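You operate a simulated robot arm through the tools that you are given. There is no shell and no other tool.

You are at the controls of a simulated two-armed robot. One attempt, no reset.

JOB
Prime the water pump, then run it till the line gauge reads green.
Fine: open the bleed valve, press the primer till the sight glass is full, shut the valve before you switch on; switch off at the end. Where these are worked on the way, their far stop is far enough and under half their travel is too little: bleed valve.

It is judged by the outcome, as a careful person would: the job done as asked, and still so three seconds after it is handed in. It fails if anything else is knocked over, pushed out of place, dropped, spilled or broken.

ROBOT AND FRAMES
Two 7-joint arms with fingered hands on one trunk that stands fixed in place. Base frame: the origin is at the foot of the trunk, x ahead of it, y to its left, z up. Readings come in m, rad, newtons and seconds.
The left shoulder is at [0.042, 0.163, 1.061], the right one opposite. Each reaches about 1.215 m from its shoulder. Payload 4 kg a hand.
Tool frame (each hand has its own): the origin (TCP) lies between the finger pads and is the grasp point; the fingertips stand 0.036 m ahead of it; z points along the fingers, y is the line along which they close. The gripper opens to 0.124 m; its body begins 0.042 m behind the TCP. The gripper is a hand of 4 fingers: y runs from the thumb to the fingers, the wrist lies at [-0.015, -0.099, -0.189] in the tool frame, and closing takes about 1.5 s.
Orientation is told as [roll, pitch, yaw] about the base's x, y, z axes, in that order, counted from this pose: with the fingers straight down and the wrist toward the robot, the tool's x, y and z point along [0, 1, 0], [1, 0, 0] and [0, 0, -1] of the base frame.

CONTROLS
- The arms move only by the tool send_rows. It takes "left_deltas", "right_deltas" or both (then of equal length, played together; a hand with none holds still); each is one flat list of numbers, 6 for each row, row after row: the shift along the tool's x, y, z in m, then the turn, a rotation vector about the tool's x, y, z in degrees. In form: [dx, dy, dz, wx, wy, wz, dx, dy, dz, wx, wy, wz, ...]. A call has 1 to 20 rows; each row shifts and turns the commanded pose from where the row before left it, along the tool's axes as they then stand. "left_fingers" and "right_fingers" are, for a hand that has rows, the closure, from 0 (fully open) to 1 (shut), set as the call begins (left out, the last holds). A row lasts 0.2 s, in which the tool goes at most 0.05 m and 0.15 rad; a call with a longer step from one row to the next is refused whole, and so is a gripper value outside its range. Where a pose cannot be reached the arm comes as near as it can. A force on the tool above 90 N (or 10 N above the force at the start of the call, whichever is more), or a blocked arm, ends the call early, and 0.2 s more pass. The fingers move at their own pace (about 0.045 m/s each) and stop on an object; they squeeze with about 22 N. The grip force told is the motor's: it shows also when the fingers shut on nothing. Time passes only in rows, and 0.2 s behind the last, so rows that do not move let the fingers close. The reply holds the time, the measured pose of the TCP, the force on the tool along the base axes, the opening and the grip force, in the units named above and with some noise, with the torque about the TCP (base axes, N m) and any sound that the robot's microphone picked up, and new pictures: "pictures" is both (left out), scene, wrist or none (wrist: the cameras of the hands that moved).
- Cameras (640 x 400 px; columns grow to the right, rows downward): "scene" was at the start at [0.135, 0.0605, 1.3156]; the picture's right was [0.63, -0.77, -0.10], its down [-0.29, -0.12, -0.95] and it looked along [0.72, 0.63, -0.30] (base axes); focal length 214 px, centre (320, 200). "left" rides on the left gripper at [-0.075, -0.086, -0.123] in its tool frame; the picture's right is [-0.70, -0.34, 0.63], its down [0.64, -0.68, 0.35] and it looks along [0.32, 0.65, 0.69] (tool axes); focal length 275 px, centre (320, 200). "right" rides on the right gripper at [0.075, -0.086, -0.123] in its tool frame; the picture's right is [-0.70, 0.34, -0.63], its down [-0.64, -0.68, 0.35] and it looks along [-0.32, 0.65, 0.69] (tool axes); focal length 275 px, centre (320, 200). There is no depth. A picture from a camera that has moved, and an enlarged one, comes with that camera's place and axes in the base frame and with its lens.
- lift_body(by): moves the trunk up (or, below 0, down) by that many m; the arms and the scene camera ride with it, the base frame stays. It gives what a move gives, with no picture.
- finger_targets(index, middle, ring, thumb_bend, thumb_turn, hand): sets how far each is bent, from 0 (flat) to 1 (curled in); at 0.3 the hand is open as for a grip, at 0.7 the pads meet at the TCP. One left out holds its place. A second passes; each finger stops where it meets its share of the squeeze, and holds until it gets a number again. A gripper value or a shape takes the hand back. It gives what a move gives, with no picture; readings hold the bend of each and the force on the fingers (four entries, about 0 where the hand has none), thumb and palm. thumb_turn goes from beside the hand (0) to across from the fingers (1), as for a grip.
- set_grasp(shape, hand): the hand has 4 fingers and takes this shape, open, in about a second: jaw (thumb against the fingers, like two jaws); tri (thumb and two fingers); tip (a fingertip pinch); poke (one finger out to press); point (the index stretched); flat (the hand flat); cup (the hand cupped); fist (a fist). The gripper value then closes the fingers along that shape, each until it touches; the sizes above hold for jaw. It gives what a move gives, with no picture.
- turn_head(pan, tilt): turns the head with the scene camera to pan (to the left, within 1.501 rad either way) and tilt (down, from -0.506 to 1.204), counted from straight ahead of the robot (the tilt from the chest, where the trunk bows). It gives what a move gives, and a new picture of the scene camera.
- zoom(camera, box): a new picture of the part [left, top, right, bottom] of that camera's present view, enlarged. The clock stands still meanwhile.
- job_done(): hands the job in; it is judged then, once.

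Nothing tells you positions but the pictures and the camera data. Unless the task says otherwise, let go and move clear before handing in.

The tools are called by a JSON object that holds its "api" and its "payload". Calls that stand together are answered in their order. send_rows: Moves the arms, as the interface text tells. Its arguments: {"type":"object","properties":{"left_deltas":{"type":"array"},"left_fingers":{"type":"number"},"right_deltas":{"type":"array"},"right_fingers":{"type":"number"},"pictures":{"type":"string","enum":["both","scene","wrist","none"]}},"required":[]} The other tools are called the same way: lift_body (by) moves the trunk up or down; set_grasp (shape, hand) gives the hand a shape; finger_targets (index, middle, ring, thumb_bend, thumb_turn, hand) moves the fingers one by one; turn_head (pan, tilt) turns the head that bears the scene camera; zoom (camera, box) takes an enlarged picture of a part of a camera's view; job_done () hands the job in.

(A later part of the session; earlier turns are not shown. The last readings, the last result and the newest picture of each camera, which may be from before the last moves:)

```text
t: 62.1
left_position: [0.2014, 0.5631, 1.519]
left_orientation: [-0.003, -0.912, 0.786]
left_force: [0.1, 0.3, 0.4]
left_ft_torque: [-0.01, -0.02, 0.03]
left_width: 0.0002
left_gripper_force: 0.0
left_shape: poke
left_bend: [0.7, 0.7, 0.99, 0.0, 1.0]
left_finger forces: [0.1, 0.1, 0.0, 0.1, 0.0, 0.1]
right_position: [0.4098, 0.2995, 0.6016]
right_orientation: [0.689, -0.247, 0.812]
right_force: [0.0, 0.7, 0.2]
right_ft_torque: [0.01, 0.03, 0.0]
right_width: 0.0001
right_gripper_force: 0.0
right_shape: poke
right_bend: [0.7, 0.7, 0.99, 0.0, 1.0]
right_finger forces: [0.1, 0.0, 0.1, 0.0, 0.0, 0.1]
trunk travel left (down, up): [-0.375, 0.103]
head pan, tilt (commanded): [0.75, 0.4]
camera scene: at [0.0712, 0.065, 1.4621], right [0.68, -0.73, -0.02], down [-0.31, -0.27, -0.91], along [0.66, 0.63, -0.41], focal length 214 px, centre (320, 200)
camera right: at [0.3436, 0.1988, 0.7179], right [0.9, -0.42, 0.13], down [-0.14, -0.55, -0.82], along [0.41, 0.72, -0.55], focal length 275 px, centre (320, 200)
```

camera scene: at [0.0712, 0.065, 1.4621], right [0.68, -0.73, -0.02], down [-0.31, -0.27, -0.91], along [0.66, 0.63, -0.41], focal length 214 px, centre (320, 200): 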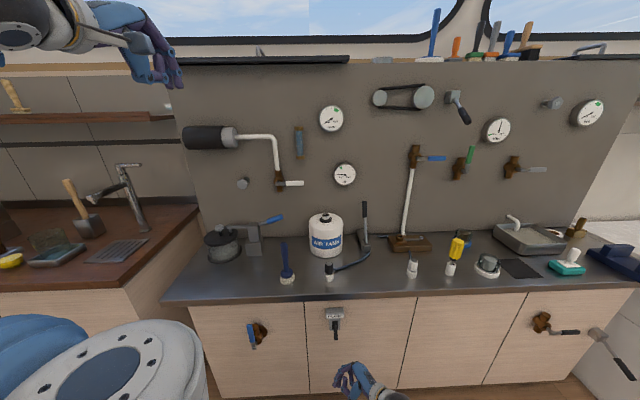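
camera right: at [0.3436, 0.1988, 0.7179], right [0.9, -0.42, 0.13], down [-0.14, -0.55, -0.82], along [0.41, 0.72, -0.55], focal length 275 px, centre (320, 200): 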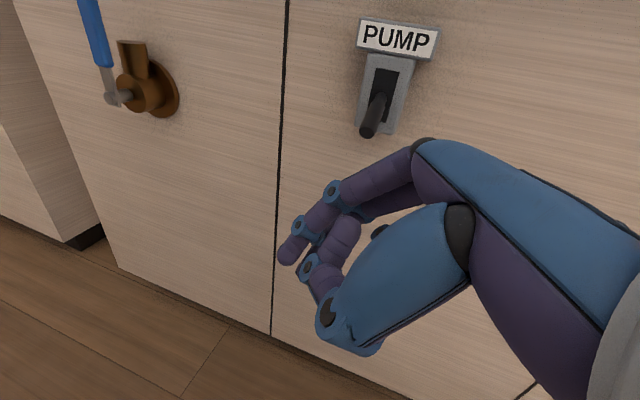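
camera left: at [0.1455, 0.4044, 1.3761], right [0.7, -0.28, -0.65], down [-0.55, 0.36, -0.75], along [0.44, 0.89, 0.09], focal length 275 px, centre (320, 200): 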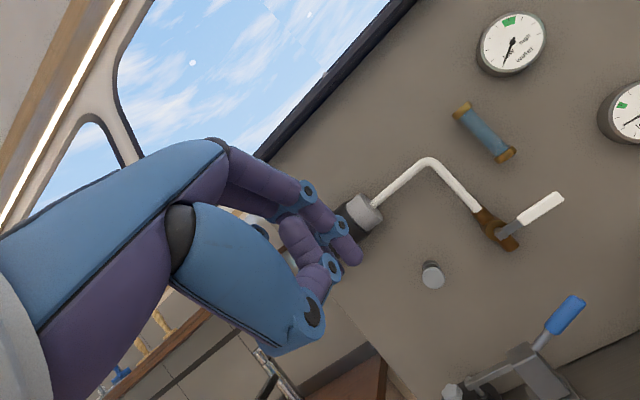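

Fully reachable here. Looking at the finger geometry, the hooked index runs along the depth direction, so it can slide in under the lever. I'll move forward 9 cm underneath it.

{"api": "send_rows", "payload": {"right_deltas": [-0.0079, 0.029, 0.003, 0, 0, 0, -0.0079, 0.029, 0.003, 0, 0, 0, -0.0079, 0.029, 0.003, 0, 0, 0], "pictures": "both"}}

{"api": "zoom", "payload": {"camera": "right", "box": [240, 0, 480, 200]}}

{"api": "zoom", "payload": {"camera": "scene", "box": [280, 280, 400, 400]}}

```text
t: 62.9
left_position: [0.2015, 0.563, 1.5186]
left_orientation: [0.0, -0.915, 0.785]
left_force: [-0.2, 0.4, 0.2]
left_ft_torque: [-0.02, -0.01, 0.0]
left_width: 0.0
left_gripper_force: 0.2
left_shape: poke
left_bend: [0.7, 0.7, 0.99, 0.0, 1.0]
left_finger forces: [0.1, 0.1, 0.1, 0.0, 0.0, 0.0]
right_position: [0.4803, 0.3556, 0.6029]
right_orientation: [0.69, -0.249, 0.814]
right_force: [0.6, -0.5, -0.4]
right_ft_torque: [0.01, 0.02, 0.01]
right_width: 0.0
right_gripper_force: 0.0
right_shape: poke
right_bend: [0.7, 0.7, 0.99, 0.0, 1.0]
right_finger forces: [0.0, 0.0, 0.0, 0.0, 0.0, 0.0]
trunk travel left (down, up): [-0.375, 0.103]
head pan, tilt (commanded): [0.75, 0.4]
camera scene: at [0.0718, 0.0651, 1.4621], right [0.68, -0.73, -0.02], down [-0.31, -0.27, -0.91], along [0.66, 0.63, -0.41], focal length 214 px, centre (320, 200)
camera right: at [0.4141, 0.2542, 0.7191], right [0.9, -0.42, 0.13], down [-0.14, -0.55, -0.82], along [0.41, 0.72, -0.55], focal length 275 px, centre (320, 200)
```

scene: 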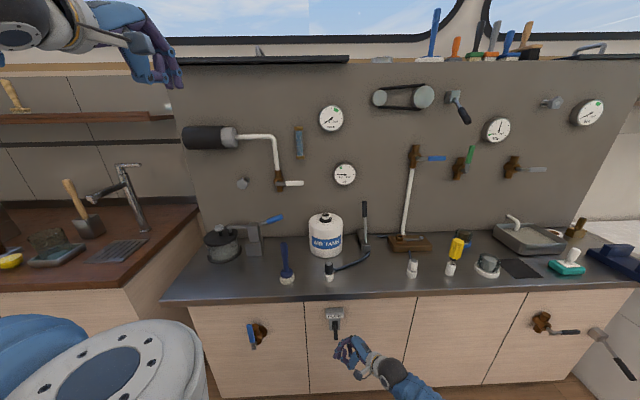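
right: 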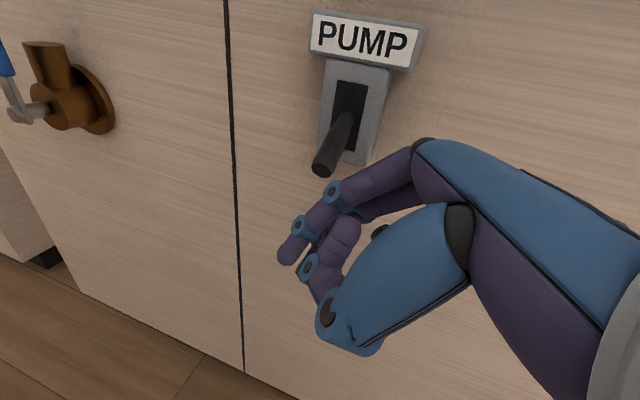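

```text
2.00 times, centred on (360, 100) of right
camera zoom: at [0.4141, 0.2542, 0.7191], right [0.9, -0.42, 0.13], down [-0.14, -0.55, -0.82], along [0.41, 0.72, -0.55], focal length 551 px, centre (240, 400)
```

zoom: 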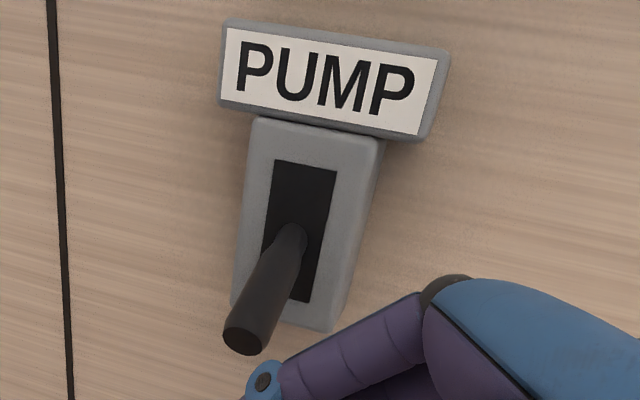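

```text
3.33 times, centred on (340, 340) of scene
camera zoom: at [0.0718, 0.0651, 1.4621], right [0.68, -0.73, -0.02], down [-0.31, -0.27, -0.91], along [0.66, 0.63, -0.41], focal length 715 px, centre (253, -267)
```

zoom: 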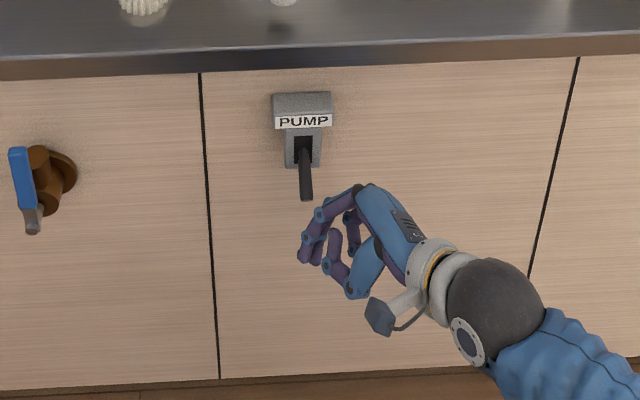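

{"api": "send_rows", "payload": {"right_deltas": [0.0055, 0.0207, 0.0113, 0, 0, 0, 0.0074, 0.0029, -0.009, 0, 0, 0], "pictures": "wrist"}}

{"api": "zoom", "payload": {"camera": "right", "box": [220, 60, 460, 260]}}

{"api": "zoom", "payload": {"camera": "scene", "box": [300, 300, 370, 380]}}

```text
t: 63.5
left_position: [0.2008, 0.5616, 1.5201]
left_orientation: [0.0, -0.916, 0.785]
left_force: [0.2, -0.6, -0.4]
left_ft_torque: [-0.02, -0.01, 0.0]
left_width: 0.0001
left_gripper_force: 0.1
left_shape: poke
left_bend: [0.7, 0.7, 0.99, 0.0, 1.0]
left_finger forces: [0.1, 0.1, 0.0, 0.0, 0.0, 0.1]
right_position: [0.4872, 0.3786, 0.6139]
right_orientation: [0.691, -0.25, 0.816]
right_force: [-0.5, -0.4, -0.7]
right_ft_torque: [0.0, 0.03, -0.01]
right_width: 0.0
right_gripper_force: 0.0
right_shape: poke
right_bend: [0.7, 0.7, 0.99, 0.0, 1.0]
right_finger forces: [0.0, 0.1, 0.1, 0.0, 0.0, 0.0]
trunk travel left (down, up): [-0.375, 0.103]
head pan, tilt (commanded): [0.75, 0.4]
camera right: at [0.4205, 0.2783, 0.7312], right [0.9, -0.42, 0.13], down [-0.14, -0.55, -0.82], along [0.41, 0.72, -0.55], focal length 275 px, centre (320, 200)
```

right: 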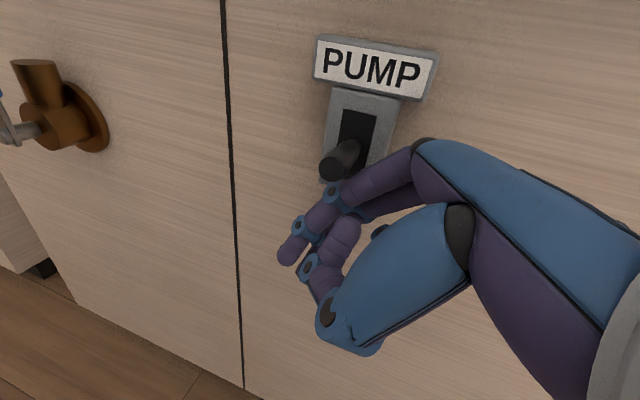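

```text
2.00 times, centred on (340, 160) of right
camera zoom: at [0.4205, 0.2783, 0.7312], right [0.9, -0.42, 0.13], down [-0.14, -0.55, -0.82], along [0.41, 0.72, -0.55], focal length 551 px, centre (280, 280)
```

zoom: 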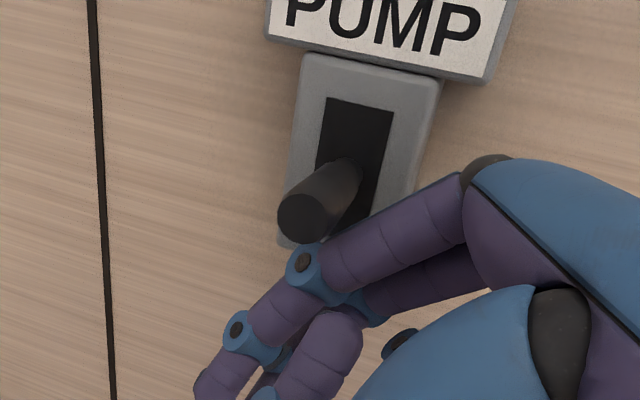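

```text
5.00 times, centred on (335, 340) of scene
camera zoom: at [0.0708, 0.0636, 1.4623], right [0.68, -0.73, -0.02], down [-0.31, -0.27, -0.91], along [0.66, 0.63, -0.41], focal length 1072 px, centre (245, -500)
```

zoom: 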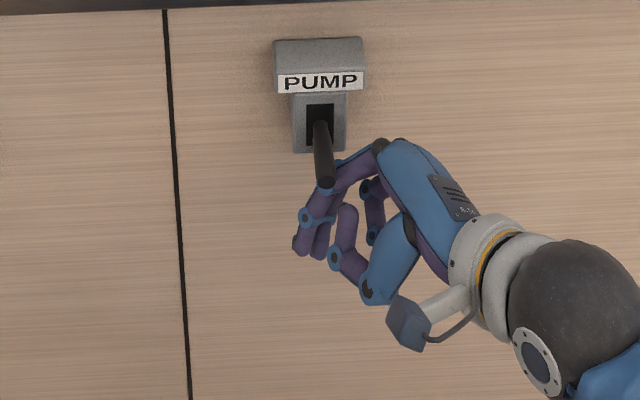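

The index is now right under the lever. I'll lift in small steps.

{"api": "send_rows", "payload": {"right_deltas": [0.0074, 0.0029, -0.009, 0, 0, 0, 0.0074, 0.0029, -0.009, 0, 0, 0], "pictures": "wrist"}}

{"api": "zoom", "payload": {"camera": "right", "box": [220, 60, 460, 260]}}

{"api": "zoom", "payload": {"camera": "scene", "box": [300, 300, 370, 380]}}

```text
t: 64.1
left_position: [0.2037, 0.5614, 1.5185]
left_orientation: [0.001, -0.914, 0.781]
left_force: [-0.3, -0.9, 0.2]
left_ft_torque: [0.0, -0.05, -0.01]
left_width: 0.0002
left_gripper_force: 0.2
left_shape: poke
left_bend: [0.7, 0.7, 0.99, 0.0, 1.0]
left_finger forces: [0.1, 0.0, 0.0, 0.1, 0.0, 0.0]
right_position: [0.4889, 0.3769, 0.6336]
right_orientation: [0.688, -0.245, 0.812]
right_force: [2.1, -7.7, -13.1]
right_ft_torque: [0.07, 0.31, -0.18]
right_width: 0.0
right_gripper_force: 0.0
right_shape: poke
right_bend: [0.7, 0.7, 0.99, 0.0, 1.0]
right_finger forces: [14.5, 0.0, 0.0, 0.0, 0.1, 0.0]
trunk travel left (down, up): [-0.375, 0.103]
head pan, tilt (commanded): [0.75, 0.4]
camera right: at [0.4222, 0.2775, 0.751], right [0.9, -0.42, 0.13], down [-0.14, -0.55, -0.82], along [0.41, 0.72, -0.56], focal length 275 px, centre (320, 200)
```

right: 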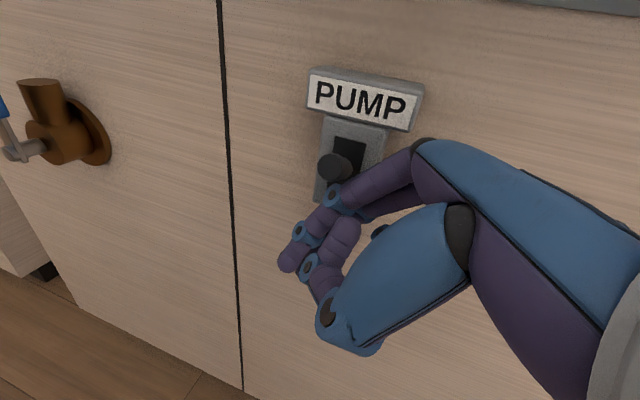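

```text
2.00 times, centred on (340, 160) of right
camera zoom: at [0.4222, 0.2775, 0.751], right [0.9, -0.42, 0.13], down [-0.14, -0.55, -0.82], along [0.41, 0.72, -0.56], focal length 551 px, centre (280, 280)
```

zoom: 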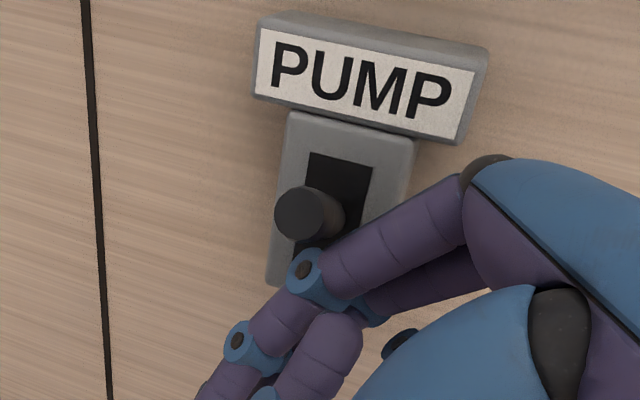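

```text
5.00 times, centred on (335, 340) of scene
camera zoom: at [0.0727, 0.0642, 1.4619], right [0.68, -0.73, -0.02], down [-0.31, -0.27, -0.91], along [0.66, 0.63, -0.41], focal length 1072 px, centre (245, -500)
```

zoom: 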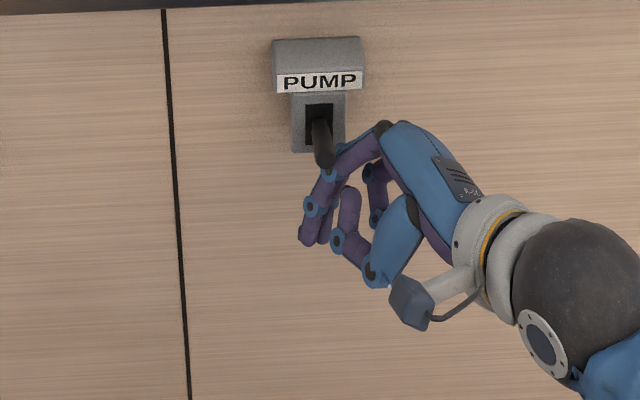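

The lever is coming up against about 14 N. Continuing the lift.

{"api": "send_rows", "payload": {"right_deltas": [0.0074, 0.0029, -0.009, 0, 0, 0, 0.0074, 0.0029, -0.009, 0, 0, 0], "pictures": "wrist"}}

{"api": "zoom", "payload": {"camera": "scene", "box": [290, 80, 370, 200]}}

```text
t: 64.7
left_position: [0.2021, 0.5591, 1.5211]
left_orientation: [0.003, -0.916, 0.782]
left_force: [0.1, -0.2, 0.1]
left_ft_torque: [0.03, -0.03, 0.02]
left_width: 0.0003
left_gripper_force: 0.1
left_shape: poke
left_bend: [0.7, 0.7, 0.99, 0.0, 1.0]
left_finger forces: [0.0, 0.1, 0.0, 0.1, 0.0, 0.0]
right_position: [0.4926, 0.3745, 0.6597]
right_orientation: [0.688, -0.248, 0.81]
right_force: [19.7, -42.5, -13.2]
right_ft_torque: [0.59, 0.46, -0.55]
right_width: 0.0002
right_gripper_force: 0.1
right_shape: poke
right_bend: [0.7, 0.7, 0.99, 0.0, 1.0]
right_finger forces: [47.9, 0.1, 0.0, 0.1, 0.0, 0.1]
trunk travel left (down, up): [-0.375, 0.103]
head pan, tilt (commanded): [0.75, 0.4]
camera right: at [0.4261, 0.2743, 0.7773], right [0.9, -0.42, 0.13], down [-0.14, -0.55, -0.82], along [0.42, 0.72, -0.55], focal length 275 px, centre (320, 200)
```

right: 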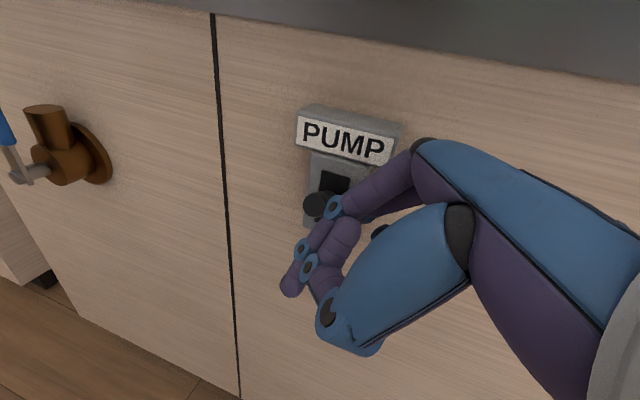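

```text
3.33 times, centred on (330, 140) of scene
camera zoom: at [0.073, 0.0608, 1.4624], right [0.68, -0.73, -0.02], down [-0.31, -0.26, -0.91], along [0.66, 0.63, -0.41], focal length 715 px, centre (287, 400)
```

zoom: 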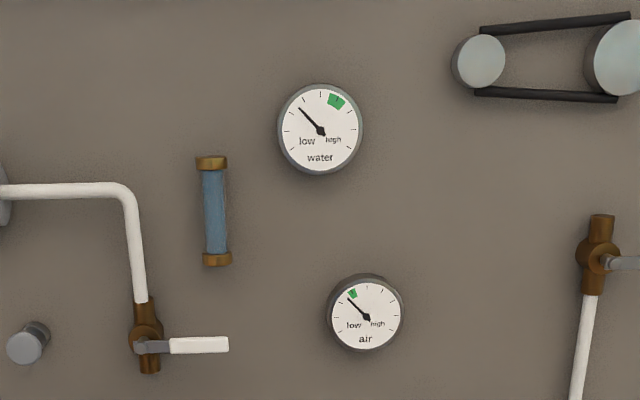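

The water gauge needle is rising – the pump is running. Let me look at the lever (time stands still while zooming).

{"api": "zoom", "payload": {"camera": "right", "box": [240, 80, 440, 260]}}

{"api": "zoom", "payload": {"camera": "scene", "box": [300, 300, 370, 380]}}

{"api": "zoom", "payload": {"camera": "scene", "box": [310, 95, 360, 145]}}

```text
2.22 times, centred on (340, 170) of right
camera zoom: at [0.4261, 0.2743, 0.7773], right [0.9, -0.42, 0.13], down [-0.14, -0.55, -0.82], along [0.42, 0.72, -0.55], focal length 612 px, centre (276, 267)
```

zoom: 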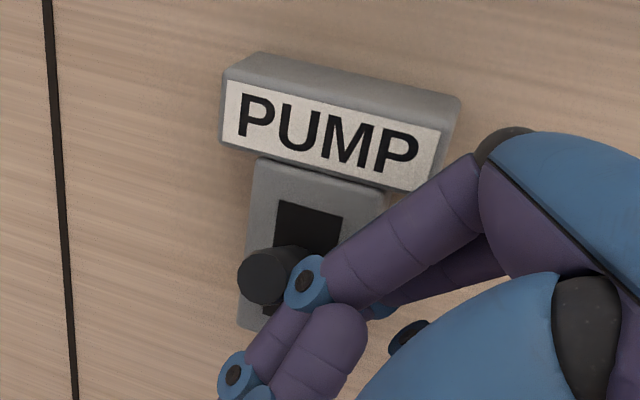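

```text
5.00 times, centred on (335, 340) of scene
camera zoom: at [0.073, 0.0608, 1.4624], right [0.68, -0.73, -0.02], down [-0.31, -0.26, -0.91], along [0.66, 0.63, -0.41], focal length 1072 px, centre (245, -500)
```

zoom: 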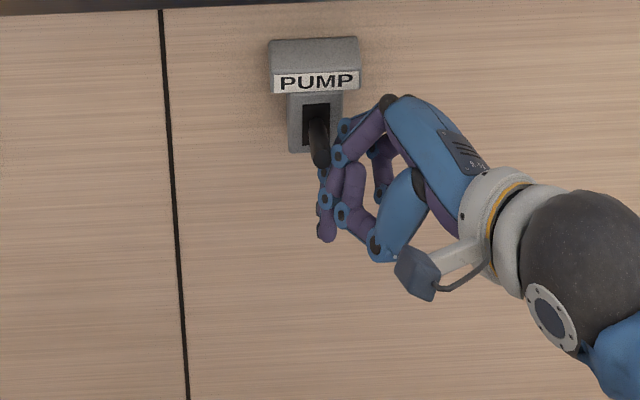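

```text
8.00 times, centred on (335, 120) of scene
camera zoom: at [0.073, 0.0608, 1.4624], right [0.68, -0.73, -0.02], down [-0.31, -0.26, -0.91], along [0.66, 0.63, -0.41], focal length 1716 px, centre (200, 840)
```

zoom: 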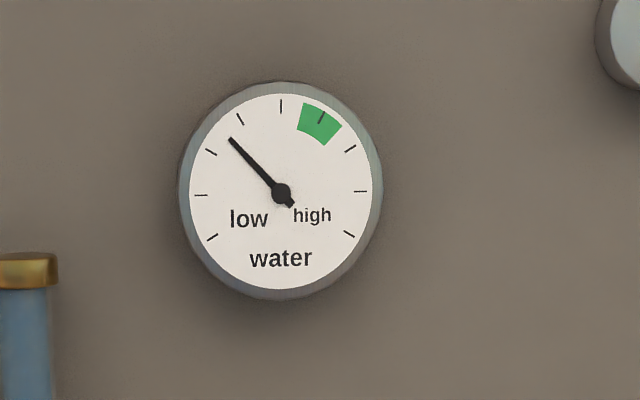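

The pump is on with the lever about mid-way, and the needle is climbing toward green quickly. My finger is pressed against the lever's right side, so I'll drag it down right away to stop the pump early and judge the rate.

{"api": "send_rows", "payload": {"right_deltas": [-0.0139, -0.0072, 0.0262, 0, 0, 0], "pictures": "both"}}

{"api": "zoom", "payload": {"camera": "scene", "box": [310, 95, 360, 145]}}

{"api": "zoom", "payload": {"camera": "scene", "box": [300, 300, 370, 380]}}

{"api": "zoom", "payload": {"camera": "right", "box": [240, 40, 440, 260]}}

```text
t: 65.1
left_position: [0.2061, 0.5594, 1.5193]
left_orientation: [0.005, -0.915, 0.781]
left_force: [0.1, 0.2, 0.1]
left_ft_torque: [0.02, -0.01, 0.03]
left_width: 0.0
left_gripper_force: 0.0
left_shape: poke
left_bend: [0.7, 0.7, 0.99, 0.0, 1.0]
left_finger forces: [0.1, 0.0, 0.1, 0.0, 0.0, 0.0]
right_position: [0.4905, 0.373, 0.6275]
right_orientation: [0.683, -0.243, 0.807]
right_force: [38.5, -73.9, -6.1]
right_ft_torque: [1.67, 0.89, -1.17]
right_width: 0.0002
right_gripper_force: 0.0
right_shape: poke
right_bend: [0.7, 0.7, 0.99, 0.0, 1.0]
right_finger forces: [106.6, 0.0, 0.0, 0.1, 0.0, 0.1]
trunk travel left (down, up): [-0.375, 0.103]
head pan, tilt (commanded): [0.75, 0.4]
camera scene: at [0.0754, 0.0605, 1.4621], right [0.68, -0.73, -0.02], down [-0.31, -0.26, -0.91], along [0.66, 0.63, -0.41], focal length 214 px, centre (320, 200)
camera right: at [0.4236, 0.2741, 0.7451], right [0.9, -0.42, 0.13], down [-0.14, -0.55, -0.82], along [0.42, 0.72, -0.56], focal length 275 px, centre (320, 200)
```

scene: 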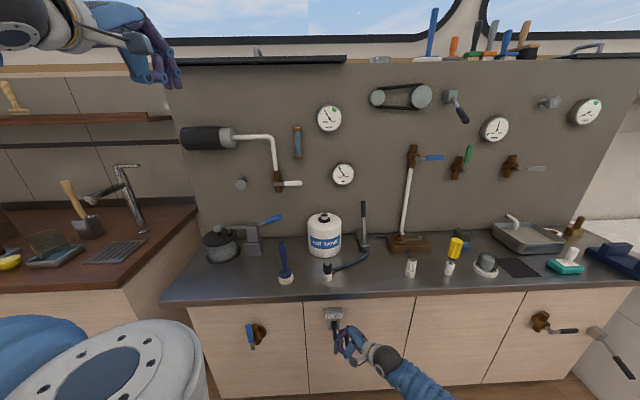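
right: 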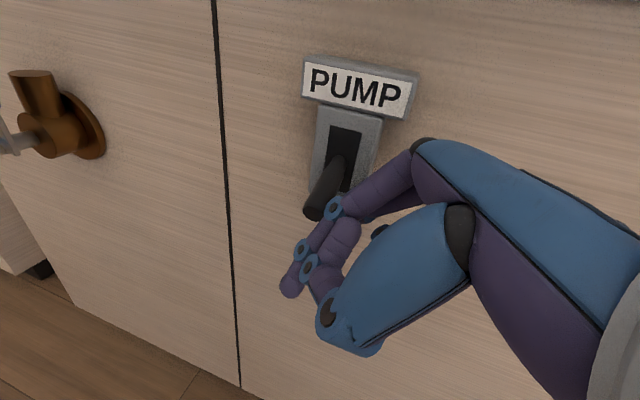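

```text
8.00 times, centred on (335, 120) of scene
camera zoom: at [0.0754, 0.0605, 1.4621], right [0.68, -0.73, -0.02], down [-0.31, -0.26, -0.91], along [0.66, 0.63, -0.41], focal length 1716 px, centre (200, 840)
```

zoom: 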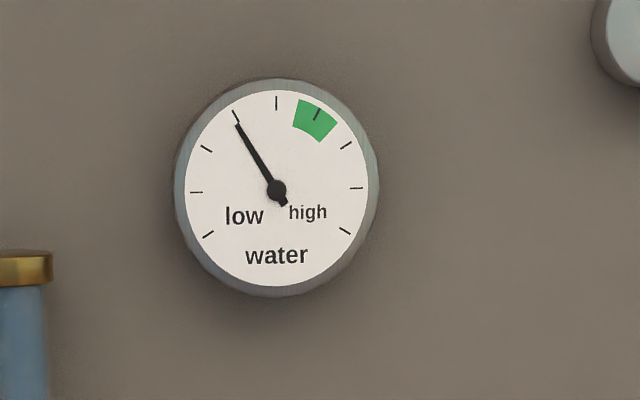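

```text
5.00 times, centred on (335, 340) of scene
camera zoom: at [0.0754, 0.0605, 1.4621], right [0.68, -0.73, -0.02], down [-0.31, -0.26, -0.91], along [0.66, 0.63, -0.41], focal length 1072 px, centre (245, -500)
```

zoom: 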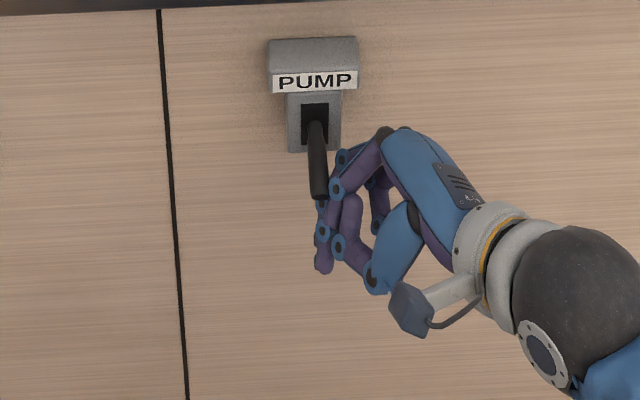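

```text
1.82 times, centred on (340, 150) of right
camera zoom: at [0.4236, 0.2741, 0.7451], right [0.9, -0.42, 0.13], down [-0.14, -0.55, -0.82], along [0.42, 0.72, -0.56], focal length 500 px, centre (284, 291)
```

zoom: 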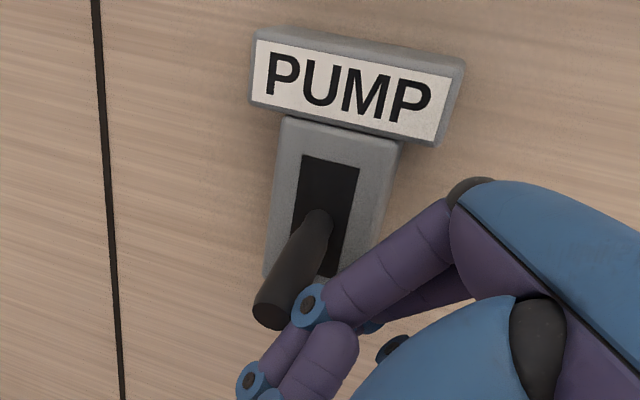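

The drag worked: lever is back down (off) and the needle stopped around −31° (green runs from about +14° to +42°). I'll relax the side pressure and see whether the needle holds.

{"api": "send_rows", "payload": {"right_deltas": [-0.0123, -0.0004, -0.0103, 0, 0, 0, 0, 0, 0, 0, 0, 0], "pictures": "both"}}

{"api": "zoom", "payload": {"camera": "scene", "box": [310, 95, 360, 145]}}

{"api": "zoom", "payload": {"camera": "right", "box": [240, 40, 440, 260]}}

{"api": "zoom", "payload": {"camera": "scene", "box": [300, 300, 370, 380]}}

```text
t: 65.7
left_position: [0.2012, 0.5603, 1.5201]
left_orientation: [0.002, -0.915, 0.783]
left_force: [-0.7, 0.3, -0.5]
left_ft_torque: [0.0, 0.06, 0.01]
left_width: 0.0
left_gripper_force: 0.0
left_shape: poke
left_bend: [0.7, 0.7, 0.99, 0.0, 1.0]
left_finger forces: [0.0, 0.0, 0.0, 0.0, 0.1, 0.0]
right_position: [0.4919, 0.3702, 0.6327]
right_orientation: [0.693, -0.249, 0.817]
right_force: [-0.7, -24.7, -2.9]
right_ft_torque: [0.46, 0.03, -0.13]
right_width: 0.0
right_gripper_force: 0.1
right_shape: poke
right_bend: [0.7, 0.7, 0.99, 0.0, 1.0]
right_finger forces: [23.2, 0.0, 0.0, 0.0, 0.1, 0.0]
trunk travel left (down, up): [-0.375, 0.103]
head pan, tilt (commanded): [0.75, 0.4]
camera scene: at [0.0714, 0.0635, 1.4621], right [0.68, -0.73, -0.02], down [-0.31, -0.27, -0.91], along [0.66, 0.63, -0.41], focal length 214 px, centre (320, 200)
camera right: at [0.4251, 0.2699, 0.7492], right [0.9, -0.41, 0.12], down [-0.14, -0.55, -0.82], along [0.41, 0.73, -0.55], focal length 275 px, centre (320, 200)
```

scene: 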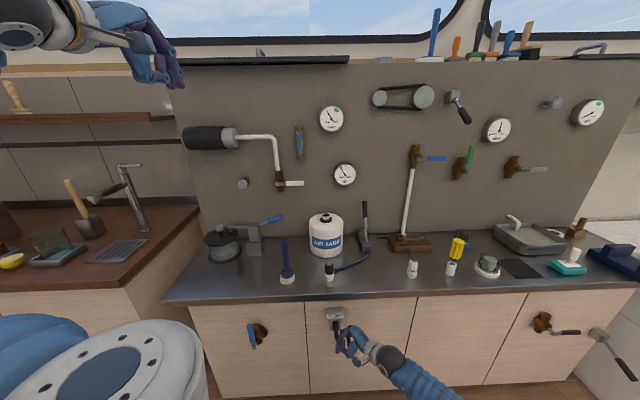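
right: 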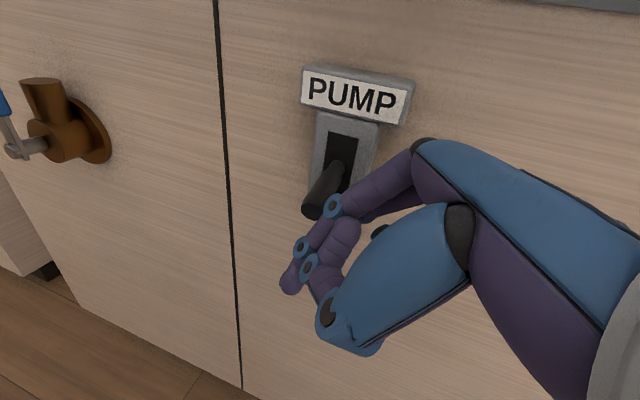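

```text
8.00 times, centred on (335, 120) of scene
camera zoom: at [0.0714, 0.0635, 1.4621], right [0.68, -0.73, -0.02], down [-0.31, -0.27, -0.91], along [0.66, 0.63, -0.41], focal length 1716 px, centre (200, 840)
```

zoom: 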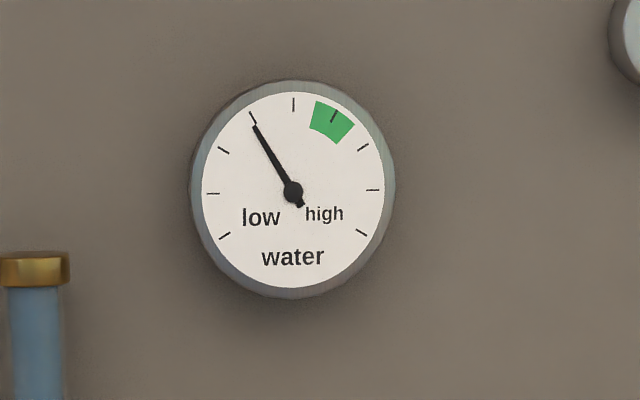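

```text
1.82 times, centred on (340, 150) of right
camera zoom: at [0.4251, 0.2699, 0.7492], right [0.9, -0.41, 0.12], down [-0.14, -0.55, -0.82], along [0.41, 0.73, -0.55], focal length 500 px, centre (284, 291)
```

zoom: 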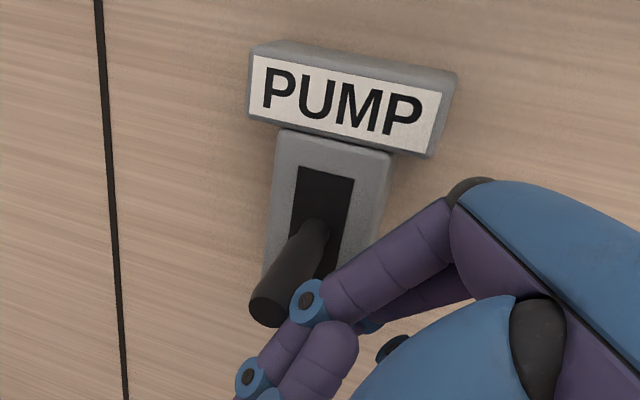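

```text
5.00 times, centred on (335, 340) of scene
camera zoom: at [0.0714, 0.0635, 1.4621], right [0.68, -0.73, -0.02], down [-0.31, -0.27, -0.91], along [0.66, 0.63, -0.41], focal length 1072 px, centre (245, -500)
```

zoom: 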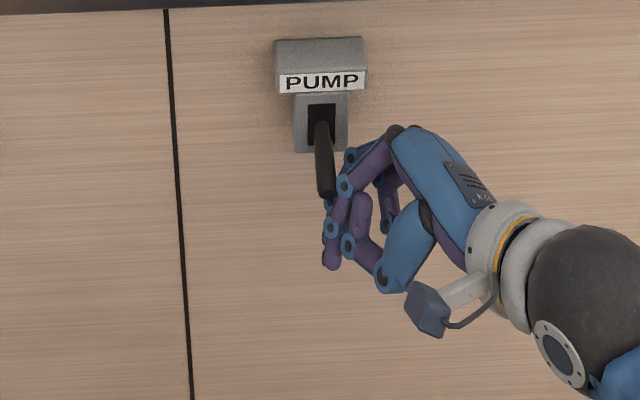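

The needle holds at −31° while off, so it is an accumulating reading (~100°/s while on). I'll give short bursts: press sideways on the lever, drag it up past its switching point and straight back down in the same call.

{"api": "send_rows", "payload": {"right_deltas": [0.0216, 0.0075, -0.0198, 0, 0, 0, -0.0187, -0.0082, 0.0273, 0, 0, 0], "pictures": "both"}}

{"api": "zoom", "payload": {"camera": "scene", "box": [310, 95, 360, 145]}}

{"api": "zoom", "payload": {"camera": "right", "box": [240, 40, 440, 260]}}

{"api": "zoom", "payload": {"camera": "scene", "box": [300, 300, 370, 380]}}

```text
t: 66.3
left_position: [0.2046, 0.5617, 1.5194]
left_orientation: [0.004, -0.915, 0.782]
left_force: [1.3, -0.5, -0.8]
left_ft_torque: [-0.01, 0.04, 0.01]
left_width: 0.0
left_gripper_force: 0.0
left_shape: poke
left_bend: [0.7, 0.7, 0.99, 0.0, 1.0]
left_finger forces: [0.1, 0.1, 0.0, 0.0, 0.1, 0.1]
right_position: [0.4939, 0.3716, 0.6255]
right_orientation: [0.69, -0.246, 0.811]
right_force: [21.0, -36.9, -2.4]
right_ft_torque: [0.92, 0.54, -0.58]
right_width: 0.0
right_gripper_force: 0.1
right_shape: poke
right_bend: [0.7, 0.7, 0.99, 0.0, 1.0]
right_finger forces: [45.7, 0.1, 0.0, 0.0, 0.1, 0.0]
trunk travel left (down, up): [-0.375, 0.103]
head pan, tilt (commanded): [0.75, 0.4]
camera scene: at [0.0741, 0.063, 1.4619], right [0.68, -0.73, -0.02], down [-0.31, -0.26, -0.91], along [0.66, 0.63, -0.41], focal length 214 px, centre (320, 200)
camera right: at [0.4273, 0.2729, 0.7415], right [0.9, -0.42, 0.13], down [-0.14, -0.55, -0.82], along [0.42, 0.72, -0.55], focal length 275 px, centre (320, 200)
```

scene: 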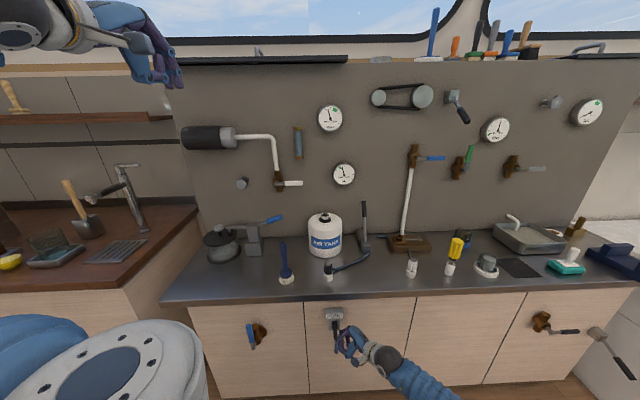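
right: 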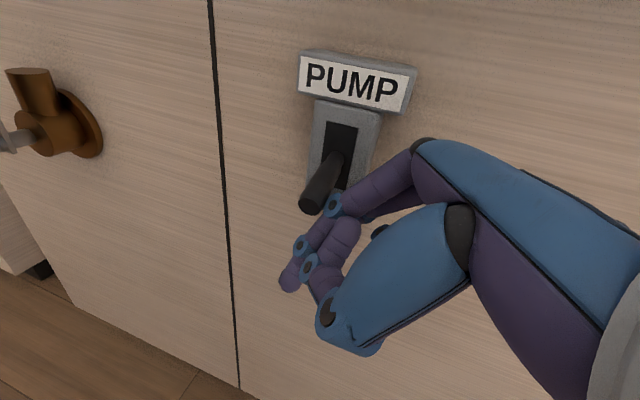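

```text
8.00 times, centred on (335, 120) of scene
camera zoom: at [0.0741, 0.063, 1.4619], right [0.68, -0.73, -0.02], down [-0.31, -0.26, -0.91], along [0.66, 0.63, -0.41], focal length 1716 px, centre (200, 840)
```

zoom: 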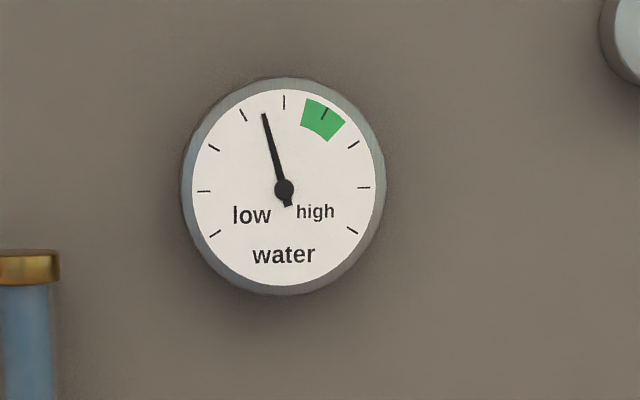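

```text
1.82 times, centred on (340, 150) of right
camera zoom: at [0.4273, 0.2729, 0.7415], right [0.9, -0.42, 0.13], down [-0.14, -0.55, -0.82], along [0.42, 0.72, -0.55], focal length 500 px, centre (284, 291)
```

zoom: 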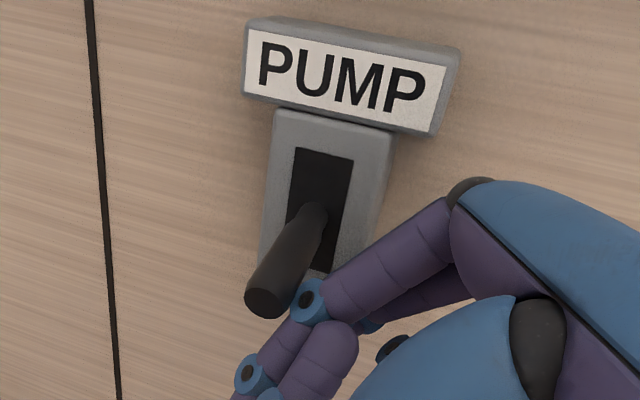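

```text
5.00 times, centred on (335, 340) of scene
camera zoom: at [0.0741, 0.063, 1.4619], right [0.68, -0.73, -0.02], down [-0.31, -0.26, -0.91], along [0.66, 0.63, -0.41], focal length 1072 px, centre (245, -500)
```

zoom: 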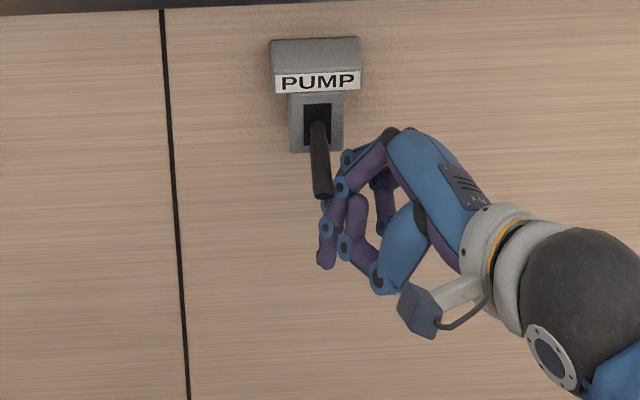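

That burst added 17° (now −14°) and the lever is back down. Two more similar bursts should land it in the green. Next burst.

{"api": "send_rows", "payload": {"right_deltas": [0.021, 0.0083, -0.0254, 0, 0, 0, -0.021, -0.0083, 0.0254, 0, 0, 0], "pictures": "both"}}

{"api": "zoom", "payload": {"camera": "scene", "box": [310, 95, 360, 145]}}

{"api": "zoom", "payload": {"camera": "right", "box": [240, 40, 440, 260]}}

```text
t: 66.9
left_position: [0.2008, 0.566, 1.5182]
left_orientation: [-0.004, -0.914, 0.79]
left_force: [0.0, -0.2, -0.4]
left_ft_torque: [0.01, -0.01, -0.04]
left_width: 0.0
left_gripper_force: 0.2
left_shape: poke
left_bend: [0.7, 0.7, 0.99, 0.0, 1.0]
left_finger forces: [0.1, 0.0, 0.0, 0.0, 0.0, 0.0]
right_position: [0.4857, 0.3796, 0.6257]
right_orientation: [0.692, -0.249, 0.821]
right_force: [0.5, -3.8, -5.1]
right_ft_torque: [0.08, 0.05, -0.03]
right_width: 0.0002
right_gripper_force: 0.1
right_shape: poke
right_bend: [0.7, 0.7, 0.99, 0.0, 1.0]
right_finger forces: [5.1, 0.1, 0.0, 0.0, 0.0, 0.0]
trunk travel left (down, up): [-0.375, 0.103]
head pan, tilt (commanded): [0.75, 0.4]
camera scene: at [0.0702, 0.0675, 1.4619], right [0.68, -0.73, -0.02], down [-0.31, -0.27, -0.91], along [0.66, 0.63, -0.41], focal length 214 px, centre (320, 200)
camera right: at [0.4201, 0.2806, 0.7429], right [0.9, -0.41, 0.12], down [-0.14, -0.55, -0.82], along [0.41, 0.73, -0.55], focal length 275 px, centre (320, 200)
```

scene: 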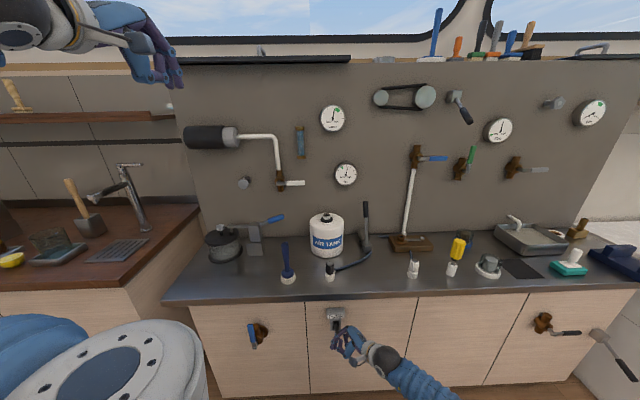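
right: 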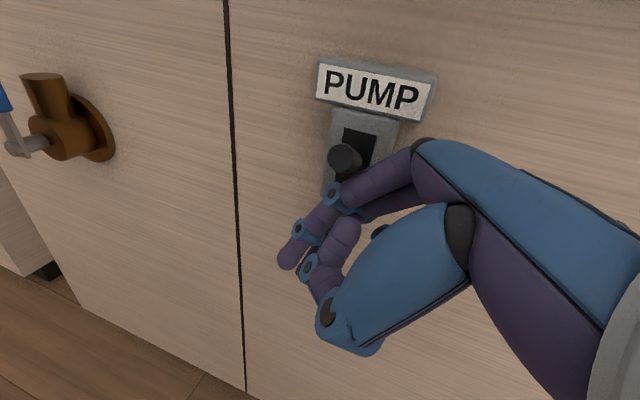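

```text
8.00 times, centred on (335, 120) of scene
camera zoom: at [0.0702, 0.0675, 1.4619], right [0.68, -0.73, -0.02], down [-0.31, -0.27, -0.91], along [0.66, 0.63, -0.41], focal length 1716 px, centre (200, 840)
```

zoom: 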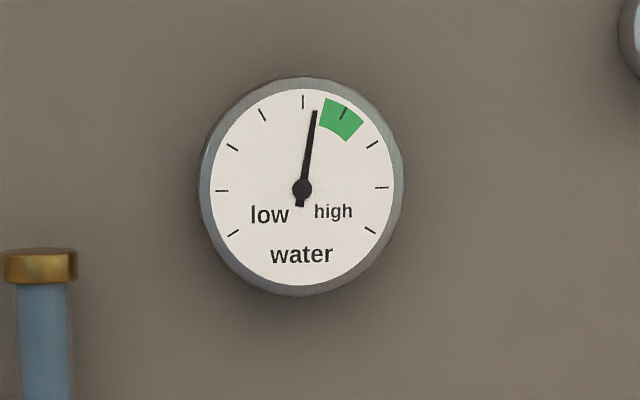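

```text
1.82 times, centred on (340, 150) of right
camera zoom: at [0.4201, 0.2806, 0.7429], right [0.9, -0.41, 0.12], down [-0.14, -0.55, -0.82], along [0.41, 0.73, -0.55], focal length 500 px, centre (284, 291)
```

zoom: 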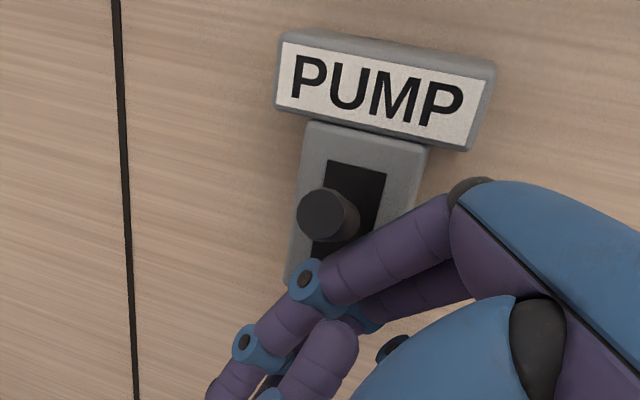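

This time the finger slipped under and the lever was left near mid-travel; the needle is at about +9.5°, just short of the green (+14° to +42°). I'll slip the finger out to the right and check at once whether the needle is still moving.

{"api": "send_rows", "payload": {"right_deltas": [-0.0218, -0.0026, -0.0081, 0, 0, 0], "pictures": "both"}}

{"api": "zoom", "payload": {"camera": "scene", "box": [310, 95, 360, 145]}}

{"api": "zoom", "payload": {"camera": "right", "box": [240, 40, 440, 260]}}

{"api": "zoom", "payload": {"camera": "scene", "box": [300, 300, 370, 380]}}

```text
t: 67.3
left_position: [0.2025, 0.5623, 1.5204]
left_orientation: [-0.001, -0.914, 0.784]
left_force: [-0.1, 1.0, -0.6]
left_ft_torque: [0.04, -0.01, -0.02]
left_width: 0.0001
left_gripper_force: 0.1
left_shape: poke
left_bend: [0.7, 0.7, 0.99, 0.0, 1.0]
left_finger forces: [0.0, 0.1, 0.0, 0.0, 0.1, 0.0]
right_position: [0.5081, 0.362, 0.6188]
right_orientation: [0.691, -0.249, 0.814]
right_force: [-0.4, -0.4, 0.6]
right_ft_torque: [0.01, 0.03, -0.02]
right_width: 0.0
right_gripper_force: 0.1
right_shape: poke
right_bend: [0.7, 0.7, 0.99, 0.0, 1.0]
right_finger forces: [0.1, 0.0, 0.1, 0.0, 0.0, 0.0]
trunk travel left (down, up): [-0.375, 0.103]
head pan, tilt (commanded): [0.75, 0.4]
camera scene: at [0.072, 0.0645, 1.4622], right [0.68, -0.73, -0.02], down [-0.31, -0.27, -0.91], along [0.66, 0.63, -0.41], focal length 214 px, centre (320, 200)
camera right: at [0.4405, 0.2617, 0.7356], right [0.9, -0.42, 0.13], down [-0.14, -0.55, -0.82], along [0.41, 0.73, -0.55], focal length 275 px, centre (320, 200)
```

scene: 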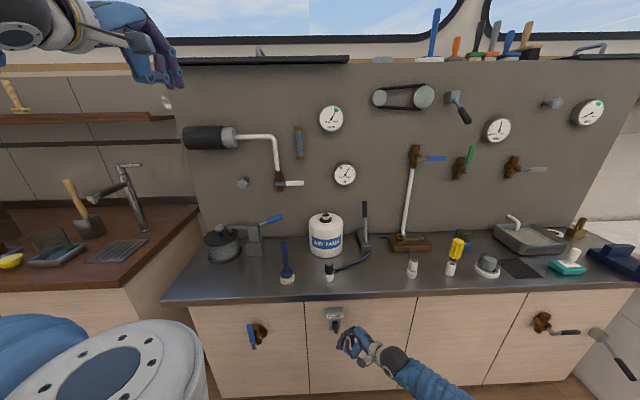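
right: 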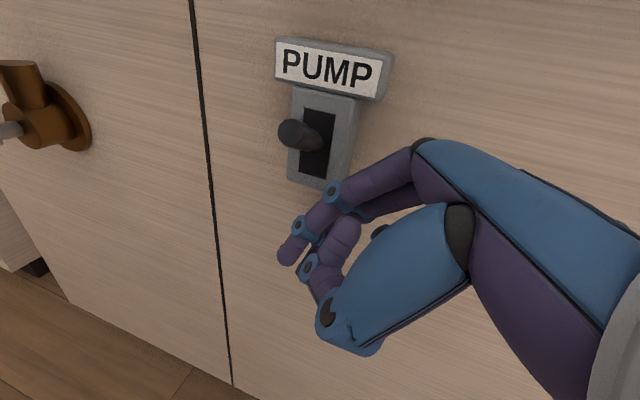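

```text
8.00 times, centred on (335, 120) of scene
camera zoom: at [0.072, 0.0645, 1.4622], right [0.68, -0.73, -0.02], down [-0.31, -0.27, -0.91], along [0.66, 0.63, -0.41], focal length 1716 px, centre (200, 840)
```

zoom: 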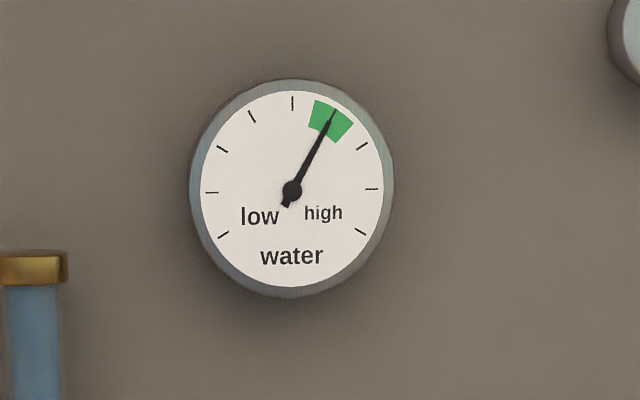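

```text
1.82 times, centred on (340, 150) of right
camera zoom: at [0.4405, 0.2617, 0.7356], right [0.9, -0.42, 0.13], down [-0.14, -0.55, -0.82], along [0.41, 0.73, -0.55], focal length 500 px, centre (284, 291)
```

zoom: 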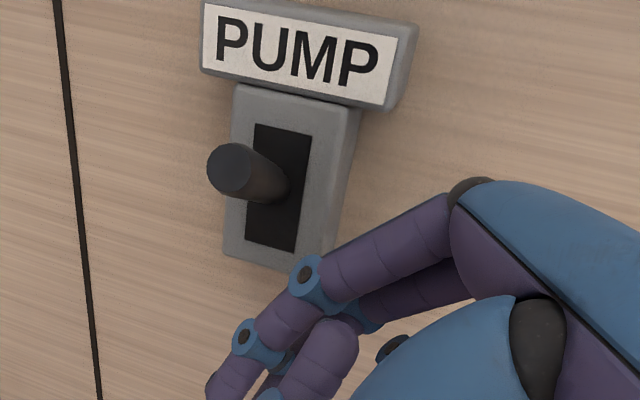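

```text
5.00 times, centred on (335, 340) of scene
camera zoom: at [0.072, 0.0645, 1.4622], right [0.68, -0.73, -0.02], down [-0.31, -0.27, -0.91], along [0.66, 0.63, -0.41], focal length 1072 px, centre (245, -500)
```

zoom: 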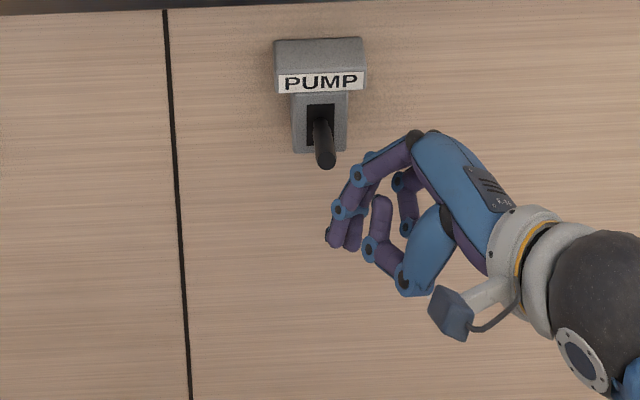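

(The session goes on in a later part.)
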